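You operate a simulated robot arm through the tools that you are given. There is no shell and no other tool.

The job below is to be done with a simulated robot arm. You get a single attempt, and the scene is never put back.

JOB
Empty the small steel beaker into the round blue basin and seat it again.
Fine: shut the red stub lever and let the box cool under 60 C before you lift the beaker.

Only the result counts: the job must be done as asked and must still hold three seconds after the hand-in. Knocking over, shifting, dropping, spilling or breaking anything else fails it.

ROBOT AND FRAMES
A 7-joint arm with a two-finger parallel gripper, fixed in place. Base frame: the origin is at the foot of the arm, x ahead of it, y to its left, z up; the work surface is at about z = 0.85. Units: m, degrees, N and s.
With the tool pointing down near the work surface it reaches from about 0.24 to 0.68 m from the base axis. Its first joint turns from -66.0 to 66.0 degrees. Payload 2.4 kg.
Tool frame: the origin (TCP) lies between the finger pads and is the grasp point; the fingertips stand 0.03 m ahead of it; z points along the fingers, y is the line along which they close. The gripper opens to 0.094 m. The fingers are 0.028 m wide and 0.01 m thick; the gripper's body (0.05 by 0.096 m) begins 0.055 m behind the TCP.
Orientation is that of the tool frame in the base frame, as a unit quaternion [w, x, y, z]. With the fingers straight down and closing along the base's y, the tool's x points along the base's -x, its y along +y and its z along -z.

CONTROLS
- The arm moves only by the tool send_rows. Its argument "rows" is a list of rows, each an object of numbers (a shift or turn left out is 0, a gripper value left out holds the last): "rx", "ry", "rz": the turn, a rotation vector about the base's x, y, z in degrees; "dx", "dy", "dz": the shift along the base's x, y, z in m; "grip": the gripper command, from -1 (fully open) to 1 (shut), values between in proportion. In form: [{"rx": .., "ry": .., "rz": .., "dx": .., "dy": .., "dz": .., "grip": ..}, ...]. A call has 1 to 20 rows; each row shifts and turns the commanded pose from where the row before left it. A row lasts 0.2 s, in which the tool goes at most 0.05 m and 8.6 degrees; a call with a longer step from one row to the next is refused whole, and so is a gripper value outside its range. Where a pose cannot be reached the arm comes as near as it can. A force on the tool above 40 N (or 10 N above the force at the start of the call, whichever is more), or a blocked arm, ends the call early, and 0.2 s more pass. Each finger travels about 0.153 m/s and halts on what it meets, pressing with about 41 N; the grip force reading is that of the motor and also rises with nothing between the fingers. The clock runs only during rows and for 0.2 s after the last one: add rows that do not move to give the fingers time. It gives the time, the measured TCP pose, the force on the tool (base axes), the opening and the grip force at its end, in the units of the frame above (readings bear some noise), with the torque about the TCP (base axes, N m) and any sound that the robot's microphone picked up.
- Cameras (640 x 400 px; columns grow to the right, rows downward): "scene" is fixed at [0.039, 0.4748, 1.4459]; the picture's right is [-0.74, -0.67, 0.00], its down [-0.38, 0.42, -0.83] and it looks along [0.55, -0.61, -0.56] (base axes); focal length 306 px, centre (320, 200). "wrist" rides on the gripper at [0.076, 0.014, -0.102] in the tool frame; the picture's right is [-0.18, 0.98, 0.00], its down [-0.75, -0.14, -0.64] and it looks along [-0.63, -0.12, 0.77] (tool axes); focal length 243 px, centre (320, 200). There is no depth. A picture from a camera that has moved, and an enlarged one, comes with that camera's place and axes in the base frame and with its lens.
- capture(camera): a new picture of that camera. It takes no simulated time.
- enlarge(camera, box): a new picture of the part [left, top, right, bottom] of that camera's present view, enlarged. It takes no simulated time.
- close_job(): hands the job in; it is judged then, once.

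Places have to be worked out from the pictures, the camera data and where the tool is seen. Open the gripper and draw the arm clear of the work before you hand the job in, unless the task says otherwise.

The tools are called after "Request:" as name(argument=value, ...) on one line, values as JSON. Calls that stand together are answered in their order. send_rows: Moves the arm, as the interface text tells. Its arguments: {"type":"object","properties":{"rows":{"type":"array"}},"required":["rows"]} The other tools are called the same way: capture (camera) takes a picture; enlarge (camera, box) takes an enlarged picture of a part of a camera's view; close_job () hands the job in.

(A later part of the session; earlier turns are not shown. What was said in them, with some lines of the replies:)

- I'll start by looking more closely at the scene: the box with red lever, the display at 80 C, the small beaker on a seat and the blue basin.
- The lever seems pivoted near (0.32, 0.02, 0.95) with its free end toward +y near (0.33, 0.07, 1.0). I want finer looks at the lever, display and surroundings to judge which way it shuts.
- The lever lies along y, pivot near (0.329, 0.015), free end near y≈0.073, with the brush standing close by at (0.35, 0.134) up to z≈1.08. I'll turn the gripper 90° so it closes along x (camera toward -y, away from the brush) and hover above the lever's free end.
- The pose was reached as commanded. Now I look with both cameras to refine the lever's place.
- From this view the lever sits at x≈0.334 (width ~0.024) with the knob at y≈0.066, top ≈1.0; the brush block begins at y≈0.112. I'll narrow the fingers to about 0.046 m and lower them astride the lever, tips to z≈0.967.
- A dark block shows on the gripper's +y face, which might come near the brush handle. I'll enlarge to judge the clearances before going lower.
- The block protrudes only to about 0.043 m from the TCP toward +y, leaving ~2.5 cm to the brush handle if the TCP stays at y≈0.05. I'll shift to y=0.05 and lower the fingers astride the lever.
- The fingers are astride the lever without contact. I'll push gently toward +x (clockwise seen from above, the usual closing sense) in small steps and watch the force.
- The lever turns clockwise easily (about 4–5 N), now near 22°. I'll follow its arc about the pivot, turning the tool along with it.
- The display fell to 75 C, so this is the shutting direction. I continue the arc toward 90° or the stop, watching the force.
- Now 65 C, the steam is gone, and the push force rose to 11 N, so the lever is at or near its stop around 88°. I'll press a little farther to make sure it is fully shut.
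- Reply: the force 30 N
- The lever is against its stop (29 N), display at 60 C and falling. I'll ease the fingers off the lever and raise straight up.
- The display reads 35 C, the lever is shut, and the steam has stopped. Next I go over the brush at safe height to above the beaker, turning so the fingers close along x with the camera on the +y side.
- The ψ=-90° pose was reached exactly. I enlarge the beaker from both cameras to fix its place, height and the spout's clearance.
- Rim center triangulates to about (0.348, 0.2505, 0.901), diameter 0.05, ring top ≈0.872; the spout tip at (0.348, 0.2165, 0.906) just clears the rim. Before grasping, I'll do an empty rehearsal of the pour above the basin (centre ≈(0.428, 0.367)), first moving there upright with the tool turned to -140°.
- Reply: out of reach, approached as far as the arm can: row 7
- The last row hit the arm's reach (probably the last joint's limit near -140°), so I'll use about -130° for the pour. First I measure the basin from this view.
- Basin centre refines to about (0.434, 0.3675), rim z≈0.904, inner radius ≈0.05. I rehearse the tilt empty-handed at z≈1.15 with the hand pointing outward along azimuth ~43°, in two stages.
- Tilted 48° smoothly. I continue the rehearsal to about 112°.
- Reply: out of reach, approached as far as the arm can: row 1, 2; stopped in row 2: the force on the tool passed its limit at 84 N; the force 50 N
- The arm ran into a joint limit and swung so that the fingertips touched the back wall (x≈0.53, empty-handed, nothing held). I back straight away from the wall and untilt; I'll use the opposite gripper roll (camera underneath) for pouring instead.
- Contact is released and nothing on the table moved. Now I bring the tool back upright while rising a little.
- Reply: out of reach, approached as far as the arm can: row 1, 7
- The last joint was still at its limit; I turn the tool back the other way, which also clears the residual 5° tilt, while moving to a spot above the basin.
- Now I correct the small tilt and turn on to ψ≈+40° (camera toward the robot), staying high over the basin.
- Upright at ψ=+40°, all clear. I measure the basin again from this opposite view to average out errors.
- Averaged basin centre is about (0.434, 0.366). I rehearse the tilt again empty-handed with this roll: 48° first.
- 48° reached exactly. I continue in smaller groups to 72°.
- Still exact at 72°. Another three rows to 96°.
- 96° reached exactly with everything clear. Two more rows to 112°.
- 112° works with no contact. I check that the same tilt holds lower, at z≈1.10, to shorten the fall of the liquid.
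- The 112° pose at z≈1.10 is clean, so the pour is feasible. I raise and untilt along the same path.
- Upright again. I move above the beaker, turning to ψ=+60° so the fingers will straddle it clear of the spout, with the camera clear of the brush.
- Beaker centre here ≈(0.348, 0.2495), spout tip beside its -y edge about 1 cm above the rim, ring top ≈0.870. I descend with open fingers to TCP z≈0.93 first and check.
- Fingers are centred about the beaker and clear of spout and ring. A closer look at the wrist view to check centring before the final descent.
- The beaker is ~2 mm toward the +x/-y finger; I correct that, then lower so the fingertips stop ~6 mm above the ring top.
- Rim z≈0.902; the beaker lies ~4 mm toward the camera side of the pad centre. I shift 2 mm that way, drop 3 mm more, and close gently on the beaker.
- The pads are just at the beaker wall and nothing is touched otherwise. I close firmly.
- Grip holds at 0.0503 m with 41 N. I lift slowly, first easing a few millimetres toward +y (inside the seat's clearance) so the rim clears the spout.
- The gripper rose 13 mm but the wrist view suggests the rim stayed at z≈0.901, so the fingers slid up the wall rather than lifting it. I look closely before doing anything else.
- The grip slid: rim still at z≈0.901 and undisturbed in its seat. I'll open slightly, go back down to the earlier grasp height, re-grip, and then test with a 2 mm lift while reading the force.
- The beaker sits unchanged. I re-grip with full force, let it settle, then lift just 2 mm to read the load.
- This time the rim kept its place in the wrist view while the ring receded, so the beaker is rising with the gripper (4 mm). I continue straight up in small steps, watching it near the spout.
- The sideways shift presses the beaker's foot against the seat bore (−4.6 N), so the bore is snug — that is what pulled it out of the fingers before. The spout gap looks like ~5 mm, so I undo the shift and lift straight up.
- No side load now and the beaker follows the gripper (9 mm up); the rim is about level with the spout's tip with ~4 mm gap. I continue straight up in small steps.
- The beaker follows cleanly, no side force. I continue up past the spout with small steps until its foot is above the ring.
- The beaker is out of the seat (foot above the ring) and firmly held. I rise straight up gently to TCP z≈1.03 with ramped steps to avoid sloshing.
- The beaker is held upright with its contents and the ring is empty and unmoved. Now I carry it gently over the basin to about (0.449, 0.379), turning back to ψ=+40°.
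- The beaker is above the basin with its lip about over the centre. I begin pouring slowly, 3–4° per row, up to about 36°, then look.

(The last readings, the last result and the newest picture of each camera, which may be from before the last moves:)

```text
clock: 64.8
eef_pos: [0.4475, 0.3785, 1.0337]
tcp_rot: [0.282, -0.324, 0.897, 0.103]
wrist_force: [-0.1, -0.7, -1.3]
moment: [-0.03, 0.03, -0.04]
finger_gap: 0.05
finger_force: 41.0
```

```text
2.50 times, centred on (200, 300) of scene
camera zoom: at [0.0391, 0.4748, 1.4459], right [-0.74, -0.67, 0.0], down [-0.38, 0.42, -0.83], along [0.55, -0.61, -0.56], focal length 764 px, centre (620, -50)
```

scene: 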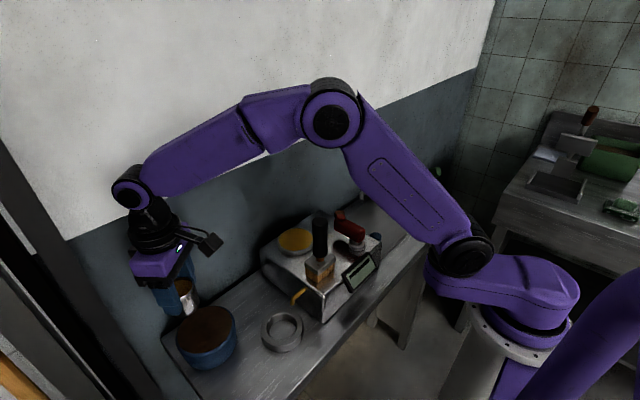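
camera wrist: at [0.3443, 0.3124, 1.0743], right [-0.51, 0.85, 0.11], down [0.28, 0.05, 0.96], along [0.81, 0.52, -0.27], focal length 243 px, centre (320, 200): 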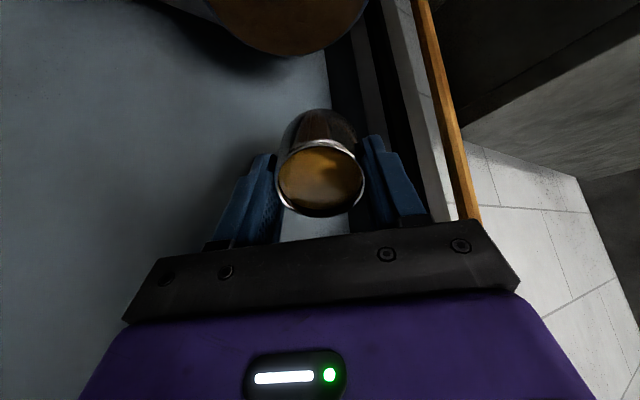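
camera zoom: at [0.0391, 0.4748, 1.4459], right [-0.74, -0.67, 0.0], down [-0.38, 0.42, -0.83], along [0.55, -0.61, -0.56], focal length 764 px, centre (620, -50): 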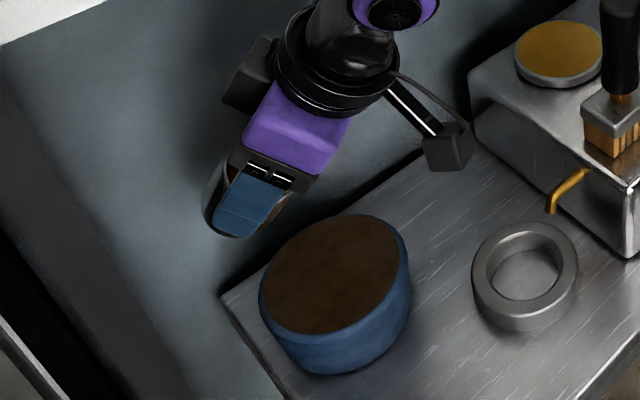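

At 35° there's no outflow visible yet; no mess. I keep tilting slowly.

Request:
send_rows(rows=[{"rx": 2.57, "ry": -3.06}, {"rx": 2.57, "ry": -3.06}, {"rx": 2.57, "ry": -3.06}, {"rx": 2.57, "ry": -3.06}, {"rx": 2.57, "ry": -3.06}, {"rx": 2.57, "ry": -3.06}, {}])

Request:
capture(camera="wrist")

Request:
enlarge(camera="scene", box=[110, 220, 290, 380])

```text
clock: 66.4
eef_pos: [0.4476, 0.3789, 1.0326]
tcp_rot: [0.462, -0.297, 0.818, 0.169]
wrist_force: [0.0, 0.1, -1.1]
moment: [-0.02, 0.03, -0.02]
finger_gap: 0.0501
finger_force: 40.5
```

```text
taken
camera wrist: at [0.3403, 0.3088, 1.0209], right [-0.56, 0.81, 0.16], down [-0.03, -0.22, 0.98], along [0.83, 0.54, 0.15], focal length 243 px, centre (320, 200)
```

wrist: 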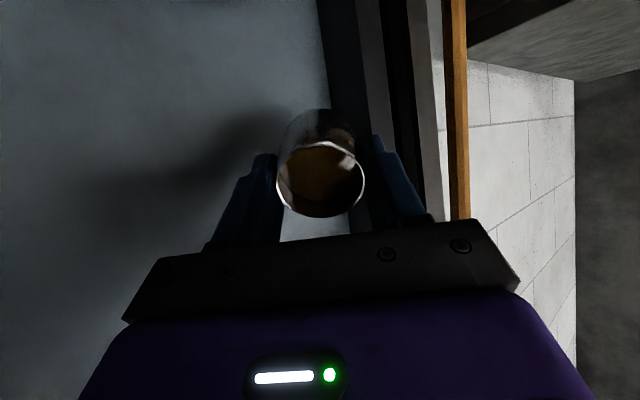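

```text
2.50 times, centred on (200, 300) of scene
camera zoom: at [0.0391, 0.4748, 1.4459], right [-0.74, -0.67, 0.0], down [-0.38, 0.42, -0.83], along [0.55, -0.61, -0.56], focal length 764 px, centre (620, -50)
```

zoom: 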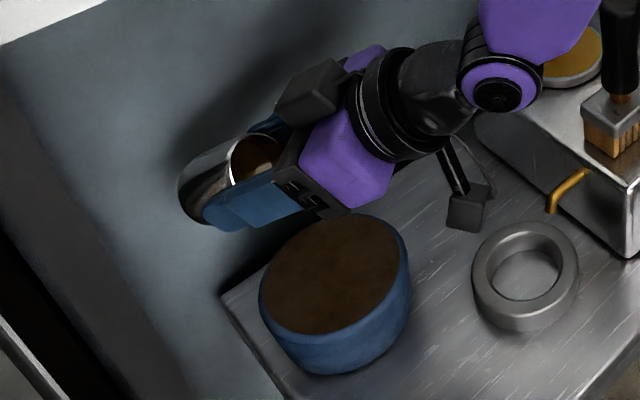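

Still held in at 59°. I continue slowly to about 91°, easing the TCP slightly inward to keep the lip over the basin's middle.

Request:
send_rows(rows=[{"rx": 2.57, "ry": -3.06, "dx": -0.0005, "dy": -0.0004}, {"rx": 2.57, "ry": -3.06, "dx": -0.0005, "dy": -0.0004}, {"rx": 2.57, "ry": -3.06, "dx": -0.0005, "dy": -0.0004}, {"rx": 2.57, "ry": -3.06, "dx": -0.0005, "dy": -0.0004}, {"rx": 2.57, "ry": -3.06, "dx": -0.0005, "dy": -0.0004}, {"rx": 2.57, "ry": -3.06, "dx": -0.0005, "dy": -0.0004}, {"rx": 2.57, "ry": -3.06, "dx": -0.0005, "dy": -0.0004}, {"rx": 2.57, "ry": -3.06, "dx": -0.0005, "dy": -0.0004}, {}])

Request:
capture(camera="wrist")

Request:
enlarge(camera="scene", box=[110, 220, 290, 380])

```text
clock: 68.4
eef_pos: [0.4436, 0.3764, 1.0328]
tcp_rot: [0.669, -0.24, 0.659, 0.246]
wrist_force: [-0.5, -0.4, -1.2]
moment: [-0.02, 0.04, 0.02]
finger_gap: 0.0502
finger_force: 41.0
```

```text
taken
camera wrist: at [0.3565, 0.3222, 0.9554], right [-0.64, 0.75, 0.19], down [-0.41, -0.53, 0.74], along [0.66, 0.39, 0.64], focal length 243 px, centre (320, 200)
```

wrist: 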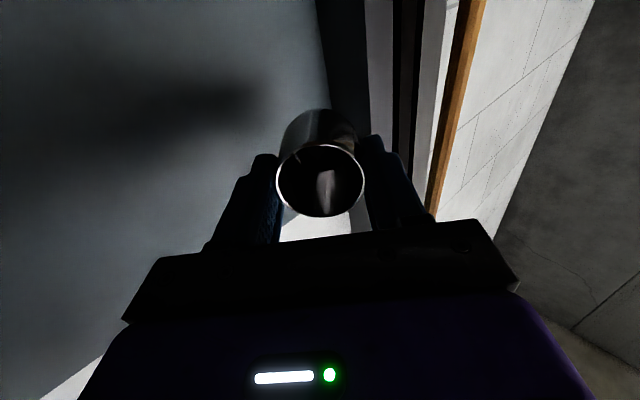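

```text
2.50 times, centred on (200, 300) of scene
camera zoom: at [0.0391, 0.4748, 1.4459], right [-0.74, -0.67, 0.0], down [-0.38, 0.42, -0.83], along [0.55, -0.61, -0.56], focal length 764 px, centre (620, -50)
```

zoom: 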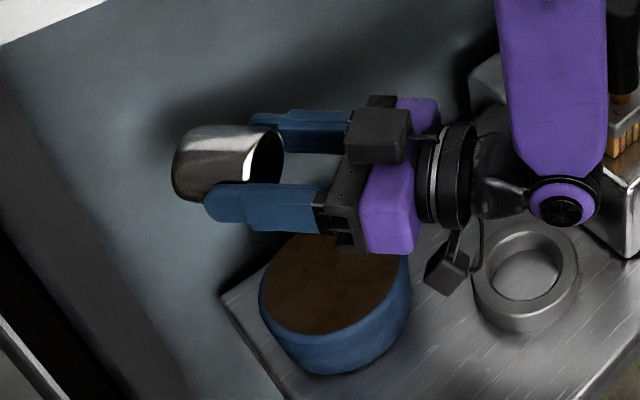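

At 91° the mouth now shows a dark, empty inside. I tilt on to ~111° while raising to z≈1.09 to drain any remainder, and hold a moment.

Request:
send_rows(rows=[{"rx": 2.57, "ry": -3.06, "dz": 0.012, "dx": -0.0005, "dy": -0.0004}, {"rx": 2.57, "ry": -3.06, "dz": 0.012, "dx": -0.0005, "dy": -0.0004}, {"rx": 2.57, "ry": -3.06, "dz": 0.012, "dx": -0.0005, "dy": -0.0004}, {"rx": 2.57, "ry": -3.06, "dz": 0.012, "dx": -0.0005, "dy": -0.0004}, {"rx": 2.57, "ry": -3.06, "dz": 0.012, "dx": -0.0005, "dy": -0.0004}, {}, {}, {}, {}, {}, {}, {}])

Request:
enlarge(camera="wrist", box=[240, 80, 400, 240])

Request:
enlarge(camera="scene", box=[110, 220, 330, 390])

```text
clock: 71.0
eef_pos: [0.4426, 0.3738, 1.0938]
tcp_rot: [0.773, -0.193, 0.534, 0.283]
wrist_force: [0.8, 1.2, -1.1]
moment: [-0.01, 0.03, 0.0]
finger_gap: 0.0501
finger_force: 41.2
```

```text
2.50 times, centred on (320, 160) of wrist
camera zoom: at [0.3792, 0.3414, 0.9862], right [-0.68, 0.71, 0.17], down [-0.57, -0.67, 0.47], along [0.45, 0.22, 0.86], focal length 606 px, centre (320, 300)
```

zoom: 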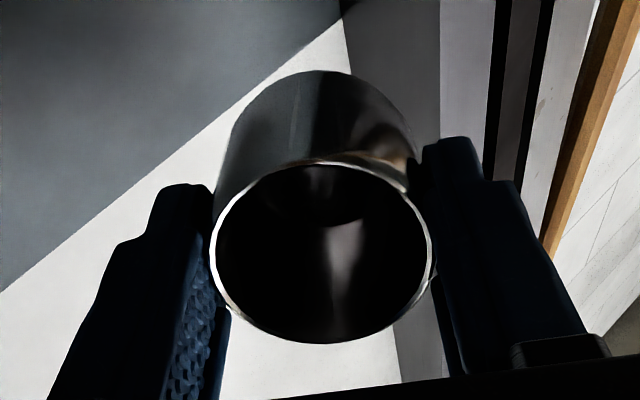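

```text
2.35 times, centred on (220, 305) of scene
camera zoom: at [0.0391, 0.4748, 1.4459], right [-0.74, -0.67, 0.0], down [-0.38, 0.42, -0.83], along [0.55, -0.61, -0.56], focal length 719 px, centre (555, -47)
```

zoom: 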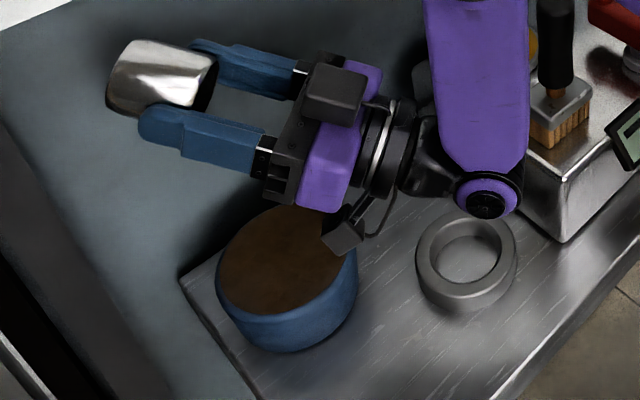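

The inside is bare metal — empty — and the table around the basin is clean. I untilt along the same axis.

Request:
send_rows(rows=[{"rx": -5.096, "ry": 6.069}, {"rx": -5.096, "ry": 6.069}, {"rx": -5.096, "ry": 6.069}, {"rx": -5.096, "ry": 6.069}, {"rx": -5.096, "ry": 6.069}, {"rx": -5.096, "ry": 6.069}, {"rx": -5.096, "ry": 6.069}, {"rx": -5.096, "ry": 6.069}, {"rx": -5.096, "ry": 6.069}, {"rx": -5.096, "ry": 6.069}, {"rx": -5.096, "ry": 6.069}, {"rx": -5.096, "ry": 6.069}, {"rx": -5.096, "ry": 6.069}, {"rx": -5.096, "ry": 6.069}, {}, {}])

Request:
capture(camera="wrist")

Request:
capture(camera="scene")

```text
clock: 74.4
eef_pos: [0.4416, 0.3736, 1.0923]
tcp_rot: [-0.001, -0.34, 0.94, 0.0]
wrist_force: [-0.3, 0.3, -1.2]
moment: [-0.02, 0.02, -0.03]
finger_gap: 0.0499
finger_force: 41.0
```

```text
taken
camera wrist: at [0.3726, 0.3365, 1.1965], right [-0.49, 0.87, 0.0], down [0.67, 0.37, 0.64], along [0.56, 0.31, -0.77], focal length 243 px, centre (320, 200)
```

wrist: 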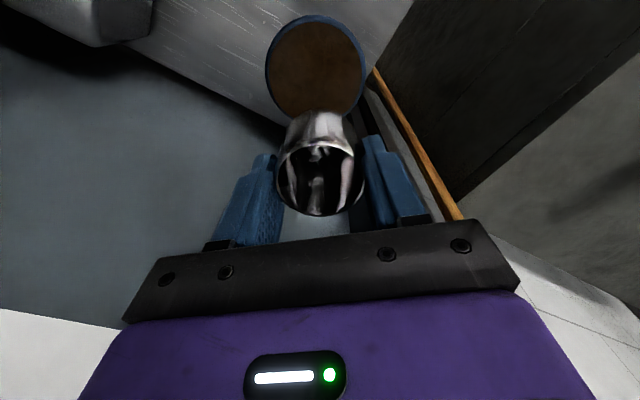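

```text
taken
```

scene: 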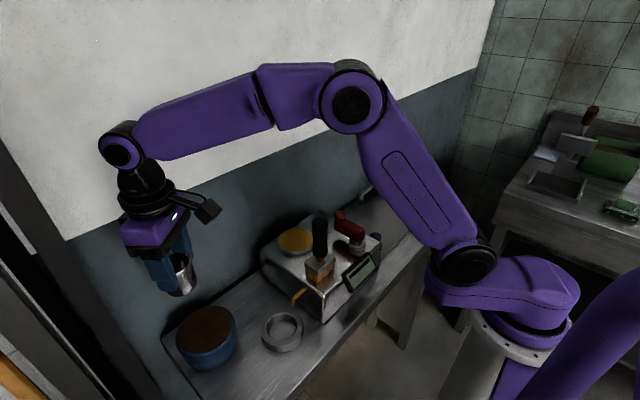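

The beaker is upright and visibly empty. I carry it back above the seat by the reverse of the commanded moves, turning to ψ=+60°.

Request:
send_rows(rows=[{"rz": 0.555, "dx": -0.00257, "dy": -0.0035}, {"rz": 1.11, "dx": -0.00514, "dy": -0.00699}, {"rz": 1.666, "dx": -0.00771, "dy": -0.01049}, {"rz": 2.221, "dx": -0.01028, "dy": -0.01398}, {"rz": 2.221, "dx": -0.01028, "dy": -0.01398}, {"rz": 2.221, "dx": -0.01028, "dy": -0.01398}, {"rz": 2.221, "dx": -0.01028, "dy": -0.01398}, {"rz": 2.221, "dx": -0.01028, "dy": -0.01398}, {"rz": 2.221, "dx": -0.01028, "dy": -0.01398}, {"rz": 1.666, "dx": -0.00771, "dy": -0.01049}, {"rz": 1.11, "dx": -0.00514, "dy": -0.00699}, {"rz": 0.555, "dx": -0.00257, "dy": -0.0035}, {}, {}])

Request:
enlarge(camera="wrist", box=[220, 40, 420, 220])

Request:
enlarge(camera="scene", box=[230, 210, 350, 360])

```text
clock: 77.4
eef_pos: [0.3489, 0.2465, 1.0926]
tcp_rot: [-0.001, -0.499, 0.867, 0.0]
wrist_force: [-0.6, 0.0, -0.9]
moment: [0.01, 0.0, 0.01]
finger_gap: 0.05
finger_force: 41.0
```

```text
2.22 times, centred on (320, 130) of wrist
camera zoom: at [0.2974, 0.1886, 1.1967], right [-0.76, 0.65, 0.0], down [0.5, 0.58, 0.64], along [0.42, 0.49, -0.77], focal length 539 px, centre (320, 356)
```

zoom: 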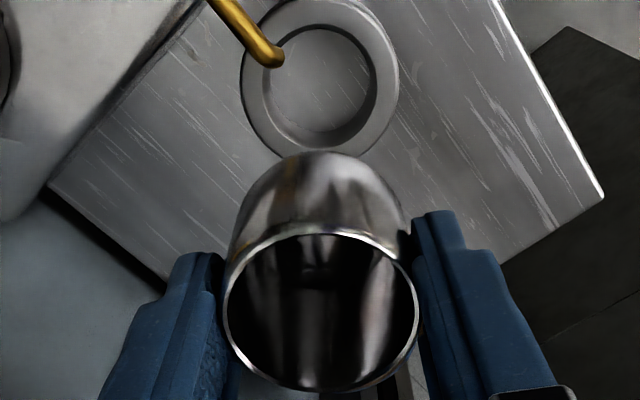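

```text
2.67 times, centred on (290, 285) of scene
camera zoom: at [0.039, 0.4748, 1.4459], right [-0.74, -0.67, 0.0], down [-0.38, 0.42, -0.83], along [0.55, -0.61, -0.56], focal length 815 px, centre (400, -27)
```

zoom: 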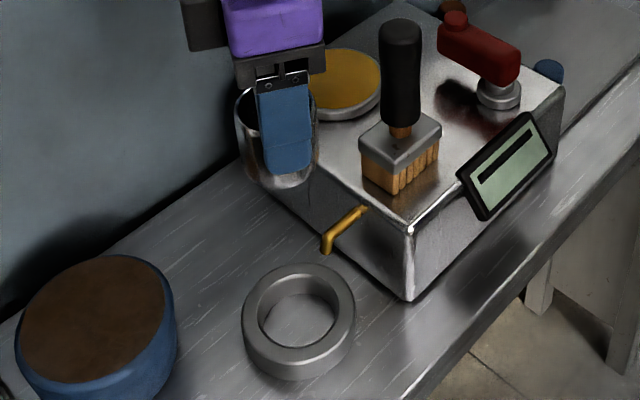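

The beaker and ring are coaxial within about 1 mm in the wrist view. I nudge 1 mm in +y and descend gently to just above the ring.

Request:
send_rows(rows=[{"dy": 0.001, "dz": -0.005}, {"dz": -0.01}, {"dz": -0.015}, {"dz": -0.02}, {"dz": -0.02}, {"dz": -0.02}, {"dz": -0.02}, {"dz": -0.02}, {"dz": -0.013}, {"dz": -0.008}, {"dz": -0.005}, {"dz": -0.002}, {}, {}])

Request:
enlarge(camera="wrist", box=[240, 60, 400, 220])

Request:
enlarge(camera="scene", box=[240, 270, 320, 350])

```text
clock: 80.4
eef_pos: [0.3497, 0.2482, 0.9349]
tcp_rot: [-0.001, -0.498, 0.867, -0.001]
wrist_force: [0.1, -0.4, -1.2]
moment: [0.01, 0.01, -0.01]
finger_gap: 0.0501
finger_force: 41.3
```

```text
2.50 times, centred on (320, 140) of wrist
camera zoom: at [0.2972, 0.1905, 1.0386], right [-0.76, 0.65, 0.0], down [0.5, 0.58, 0.64], along [0.42, 0.49, -0.77], focal length 606 px, centre (320, 350)
```

zoom: 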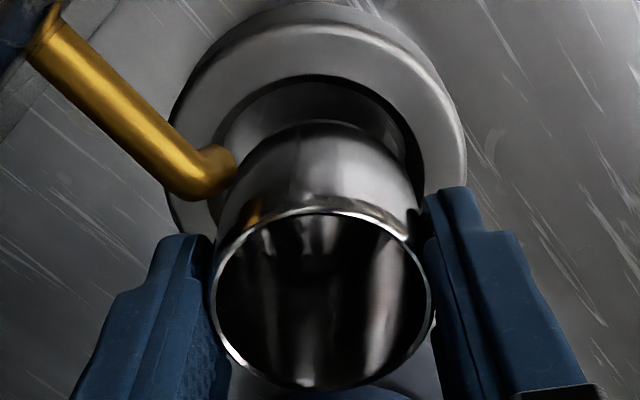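

```text
5.00 times, centred on (280, 310) of scene
camera zoom: at [0.0391, 0.4748, 1.4459], right [-0.74, -0.67, 0.0], down [-0.38, 0.42, -0.83], along [0.55, -0.61, -0.56], focal length 1528 px, centre (520, -350)
```

zoom: 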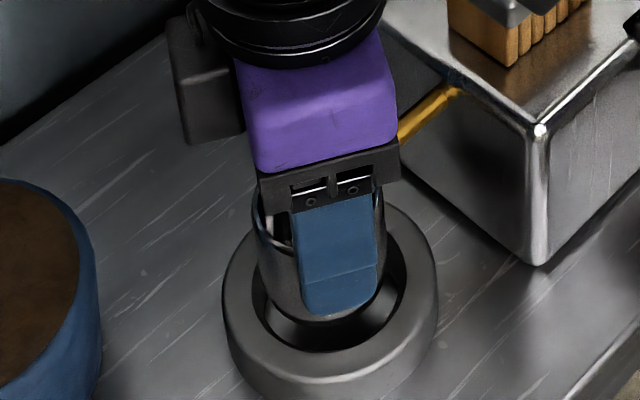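

Same picture as on the way up, with no contact force. I trim 0.7 mm in y back to the recorded seat line and lower in small steps, watching for side force.

Request:
send_rows(rows=[{"dy": -0.0007}, {"dz": -0.003}, {"dz": -0.003}, {"dz": -0.003}, {"dz": -0.003}, {}])

Request:
send_rows(rows=[{"dz": -0.003}, {"dz": -0.003}, {"dz": -0.002}, {}])

Request:
enlarge(camera="wrist", box=[240, 60, 400, 220])

```text
clock: 81.8
eef_pos: [0.349, 0.2487, 0.9238]
tcp_rot: [0.0, -0.499, 0.866, 0.001]
wrist_force: [-0.4, -0.4, -1.0]
moment: [0.03, 0.01, -0.04]
finger_gap: 0.0499
finger_force: 40.7
```

```text
clock: 82.8
eef_pos: [0.3485, 0.2486, 0.9149]
tcp_rot: [-0.001, -0.498, 0.867, 0.001]
wrist_force: [-0.7, -0.9, -1.7]
moment: [0.0, 0.0, 0.0]
finger_gap: 0.0497
finger_force: 40.8
```

```text
2.50 times, centred on (320, 140) of wrist
camera zoom: at [0.2975, 0.1905, 1.0185], right [-0.76, 0.65, 0.0], down [0.5, 0.58, 0.64], along [0.42, 0.49, -0.77], focal length 606 px, centre (320, 350)
```

zoom: 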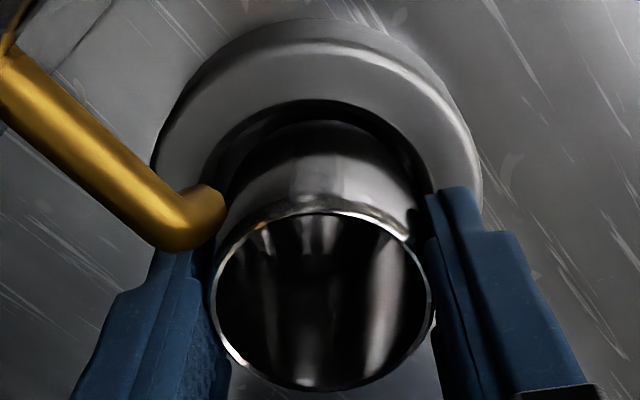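

No side load, 10 mm above the seated height. I continue down in 2–3 mm steps.

Request:
send_rows(rows=[{"dz": -0.003}, {"dz": -0.002}, {"dz": -0.002}, {}])

Request:
send_rows(rows=[{"dz": -0.001}, {"dz": -0.001}, {}])

Request:
send_rows(rows=[{"dz": -0.001}, {}])

Request:
enlarge(camera="wrist", box=[240, 60, 400, 220])

Request:
enlarge(camera="scene", box=[240, 270, 320, 350])

```text
clock: 83.8
eef_pos: [0.35, 0.2491, 0.9075]
tcp_rot: [-0.002, -0.498, 0.867, 0.001]
wrist_force: [0.0, 0.1, -1.0]
moment: [-0.02, 0.0, -0.04]
finger_gap: 0.0498
finger_force: 41.3
```

```text
clock: 84.6
eef_pos: [0.3495, 0.2481, 0.9065]
tcp_rot: [0.001, -0.5, 0.866, 0.0]
wrist_force: [-6.1, -0.3, 27.7]
moment: [0.0, 0.16, 0.03]
finger_gap: 0.05
finger_force: 41.1
```

```text
clock: 85.2
eef_pos: [0.3496, 0.2494, 0.9055]
tcp_rot: [0.0, -0.499, 0.866, 0.0]
wrist_force: [-5.3, 5.3, 28.2]
moment: [0.24, 0.16, 0.02]
finger_gap: 0.0502
finger_force: 41.1
```

```text
2.50 times, centred on (320, 140) of wrist
camera zoom: at [0.2976, 0.1899, 1.0086], right [-0.76, 0.65, 0.0], down [0.5, 0.58, 0.64], along [0.42, 0.49, -0.77], focal length 606 px, centre (320, 350)
```

zoom: 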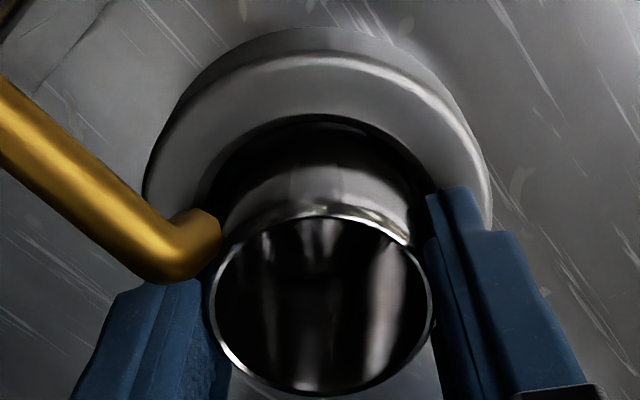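

```text
5.00 times, centred on (280, 310) of scene
camera zoom: at [0.0386, 0.4747, 1.446], right [-0.74, -0.67, 0.0], down [-0.38, 0.42, -0.83], along [0.55, -0.61, -0.56], focal length 1528 px, centre (520, -350)
```

zoom: 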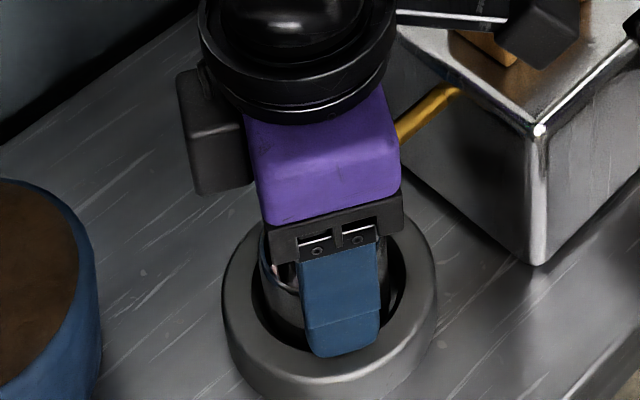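

It touched down (28 N upward at TCP z≈0.9055), matching the original seated height. I ease up 1.5 mm to relieve the press before opening.

Request:
send_rows(rows=[{"dz": 0.001}, {}])

```text
clock: 85.8
eef_pos: [0.3491, 0.2483, 0.9059]
tcp_rot: [0.0, -0.499, 0.867, 0.0]
wrist_force: [1.1, 3.6, 10.2]
moment: [0.31, -0.28, 0.08]
finger_gap: 0.0501
finger_force: 41.0
```

Load fell to 10 N. A half millimetre more, then I open the fingers gradually to just beyond the beaker.

Request:
send_rows(rows=[{"dz": 0.0005}, {}, {"grip": 0.3}, {"grip": 0.0}, {"grip": -0.1}, {"grip": -0.2}, {"grip": -0.3}, {}])

Request:
enlarge(camera="wrist", box=[240, 60, 400, 220])

Request:
enlarge(camera="scene", box=[240, 270, 320, 350])

```text
clock: 87.6
eef_pos: [0.3494, 0.2481, 0.906]
tcp_rot: [-0.001, -0.499, 0.867, 0.0]
wrist_force: [-0.4, -0.5, -0.2]
moment: [0.0, 0.0, -0.04]
finger_gap: 0.0611
finger_force: 0.1
```

```text
2.50 times, centred on (320, 140) of wrist
camera zoom: at [0.2976, 0.19, 1.0097], right [-0.76, 0.65, 0.0], down [0.5, 0.58, 0.64], along [0.42, 0.49, -0.77], focal length 606 px, centre (320, 350)
```

zoom: 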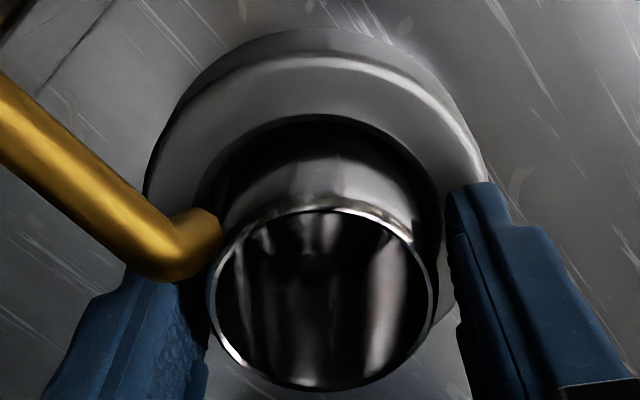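

```text
5.00 times, centred on (280, 310) of scene
camera zoom: at [0.039, 0.4748, 1.4459], right [-0.74, -0.67, 0.0], down [-0.38, 0.42, -0.83], along [0.55, -0.61, -0.56], focal length 1528 px, centre (520, -350)
```

zoom: 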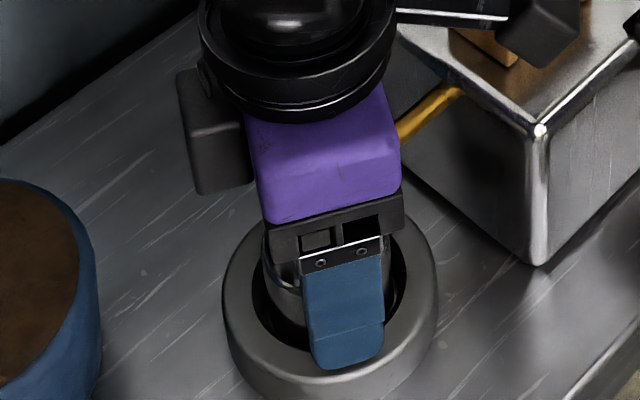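

Released: the beaker stands seated in the ring at the same spot, no forces. I open a little more and rise straight up, clear of beaker and spout.

Request:
send_rows(rows=[{"grip": -0.45}, {}, {"dz": 0.004}, {"dz": 0.008}, {"dz": 0.012}, {"dz": 0.015}, {"dz": 0.02}, {"dz": 0.03}, {"dz": 0.03}, {"dz": 0.03}, {"dz": 0.03}, {"dz": 0.03}, {"dz": 0.02}, {}])

Request:
enlarge(camera="wrist", box=[240, 10, 400, 130])

Request:
capture(camera="scene")

Request:
enlarge(camera="scene", box=[240, 270, 320, 350])

```text
clock: 90.6
eef_pos: [0.3472, 0.2478, 1.1354]
tcp_rot: [-0.001, -0.498, 0.867, 0.0]
wrist_force: [-0.7, 0.2, -0.7]
moment: [0.0, 0.0, -0.02]
finger_gap: 0.068
finger_force: 0.0
```

```text
3.33 times, centred on (320, 70) of wrist
camera zoom: at [0.2959, 0.1895, 1.2388], right [-0.76, 0.65, 0.0], down [0.5, 0.58, 0.64], along [0.42, 0.49, -0.77], focal length 809 px, centre (320, 633)
```

zoom: 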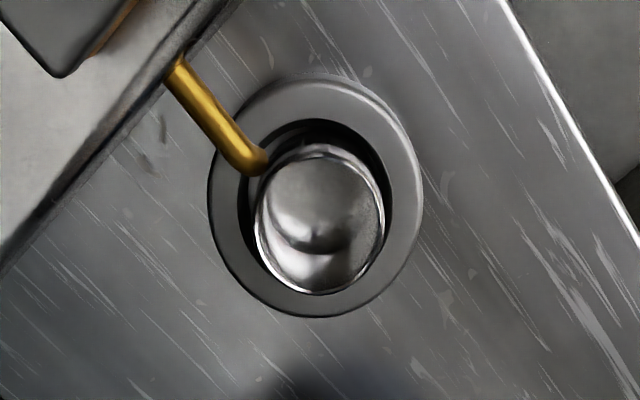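

```text
taken
```

scene: 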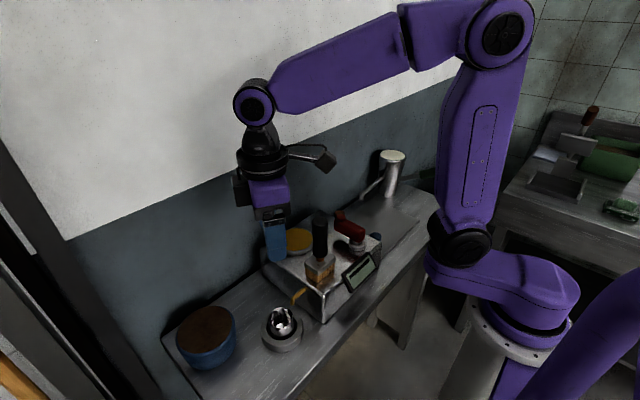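

```text
5.00 times, centred on (280, 310) of scene
camera zoom: at [0.039, 0.4748, 1.4459], right [-0.74, -0.67, 0.0], down [-0.38, 0.42, -0.83], along [0.55, -0.61, -0.56], focal length 1528 px, centre (520, -350)
```

zoom: 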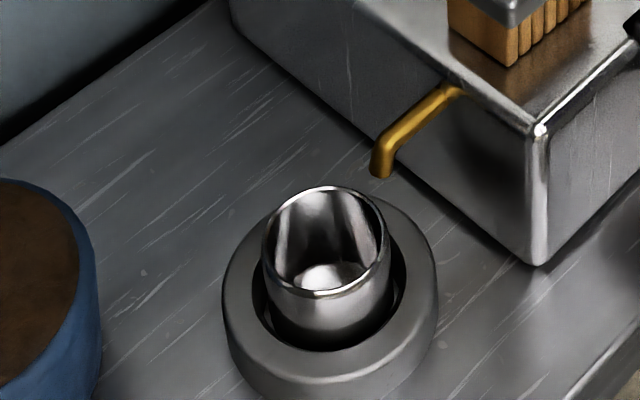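

The beaker stands upright, empty and seated where it began. I open fully, draw the arm up and back, and compare the rest of the scene.

Request:
send_rows(rows=[{"dz": 0.02, "grip": -1}, {"dz": 0.03}, {"dz": 0.03}, {"dz": 0.03}, {"dx": -0.01, "dy": -0.01, "dz": 0.01}, {"dx": -0.02, "dy": -0.02}, {"dx": -0.01, "dy": -0.02}, {}, {}])

Request:
capture(camera="scene")

Request:
enlarge(camera="scene", box=[240, 200, 400, 300])

Request:
enlarge(camera="scene", box=[160, 280, 320, 380])

```text
clock: 92.6
eef_pos: [0.3087, 0.1984, 1.2548]
tcp_rot: [-0.001, -0.498, 0.867, 0.0]
wrist_force: [0.2, 0.1, 0.2]
moment: [0.05, 0.0, 0.0]
finger_gap: 0.0942
finger_force: 0.1
```

```text
taken
```

scene: 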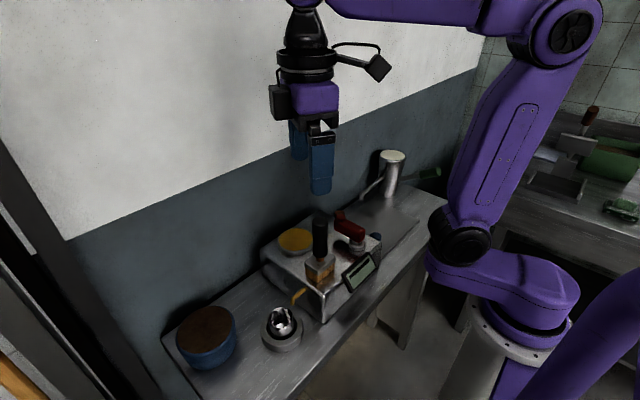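

```text
4.00 times, centred on (320, 250) of scene
camera zoom: at [0.039, 0.4748, 1.4459], right [-0.74, -0.67, 0.0], down [-0.38, 0.42, -0.83], along [0.55, -0.61, -0.56], focal length 1222 px, centre (320, 0)
```

zoom: 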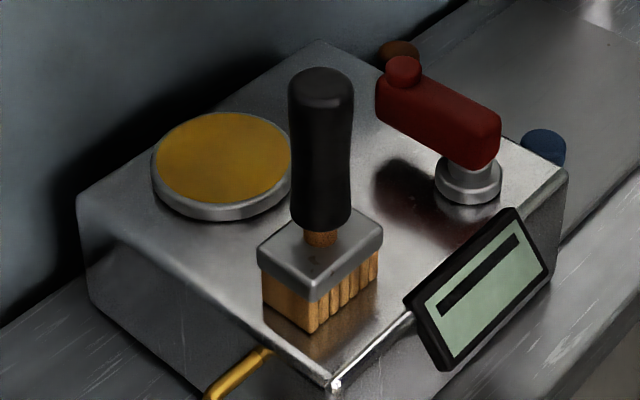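

```text
4.00 times, centred on (240, 330) of scene
camera zoom: at [0.039, 0.4748, 1.4459], right [-0.74, -0.67, 0.0], down [-0.38, 0.42, -0.83], along [0.55, -0.61, -0.56], focal length 1222 px, centre (640, -320)
```

zoom: 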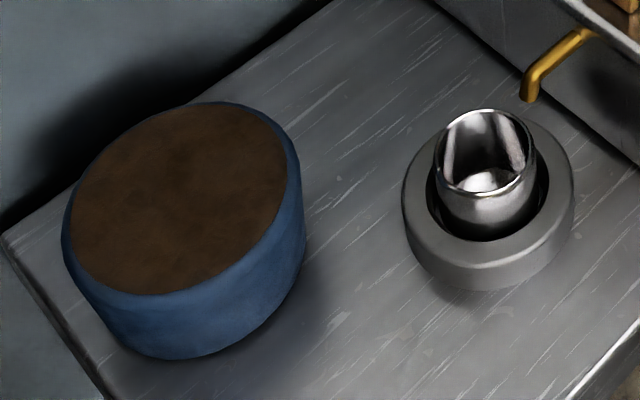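

Everything else (brush, jar, ring, basin, spout) is at its starting pixels, the lever is shut, the display fell through 60 to 35 C before the lift, and the beaker is empty and back in its seat. The arm is clear with the gripper open, so I hand the job in.

Request:
close_job()

```text
The job is handed in.
```

The job is handed in. The lever is shut, and the beaker was emptied into the blue basin and is back in its seat. I don't have the judge's result, so this rests on the last pictures and readings.

- **Lever and cooling:** Turning the red lever clockwise to its stop stopped the steam. The display fell from 80 C to 35 C before I touched the beaker. After that it showed only a dash, so 35 C is the last temperature I can vouch for.
- **Emptying:** I tilted the beaker to about 111 degrees over the basin. The inside was bare metal afterwards, and I saw no spill on the table.
- **Seating:** The beaker stands upright in its ring, within about 1 mm of where it started.
- **Everything else:** The brush, yellow-topped jar, ring, spout and basin look unmoved in the last pictures.

Two things went wrong along the way:

- **Wall contact:** While rehearsing the pour with an empty gripper, the arm ran into a joint limit. The fingertips pressed the back wall with up to 84 N before the arm stopped. I saw no damage.
- **Failed first lift:** A small sideways shift jammed the beaker in its seat and the fingers slid up its wall. It stayed upright and full, and the second lift, straight up, worked.
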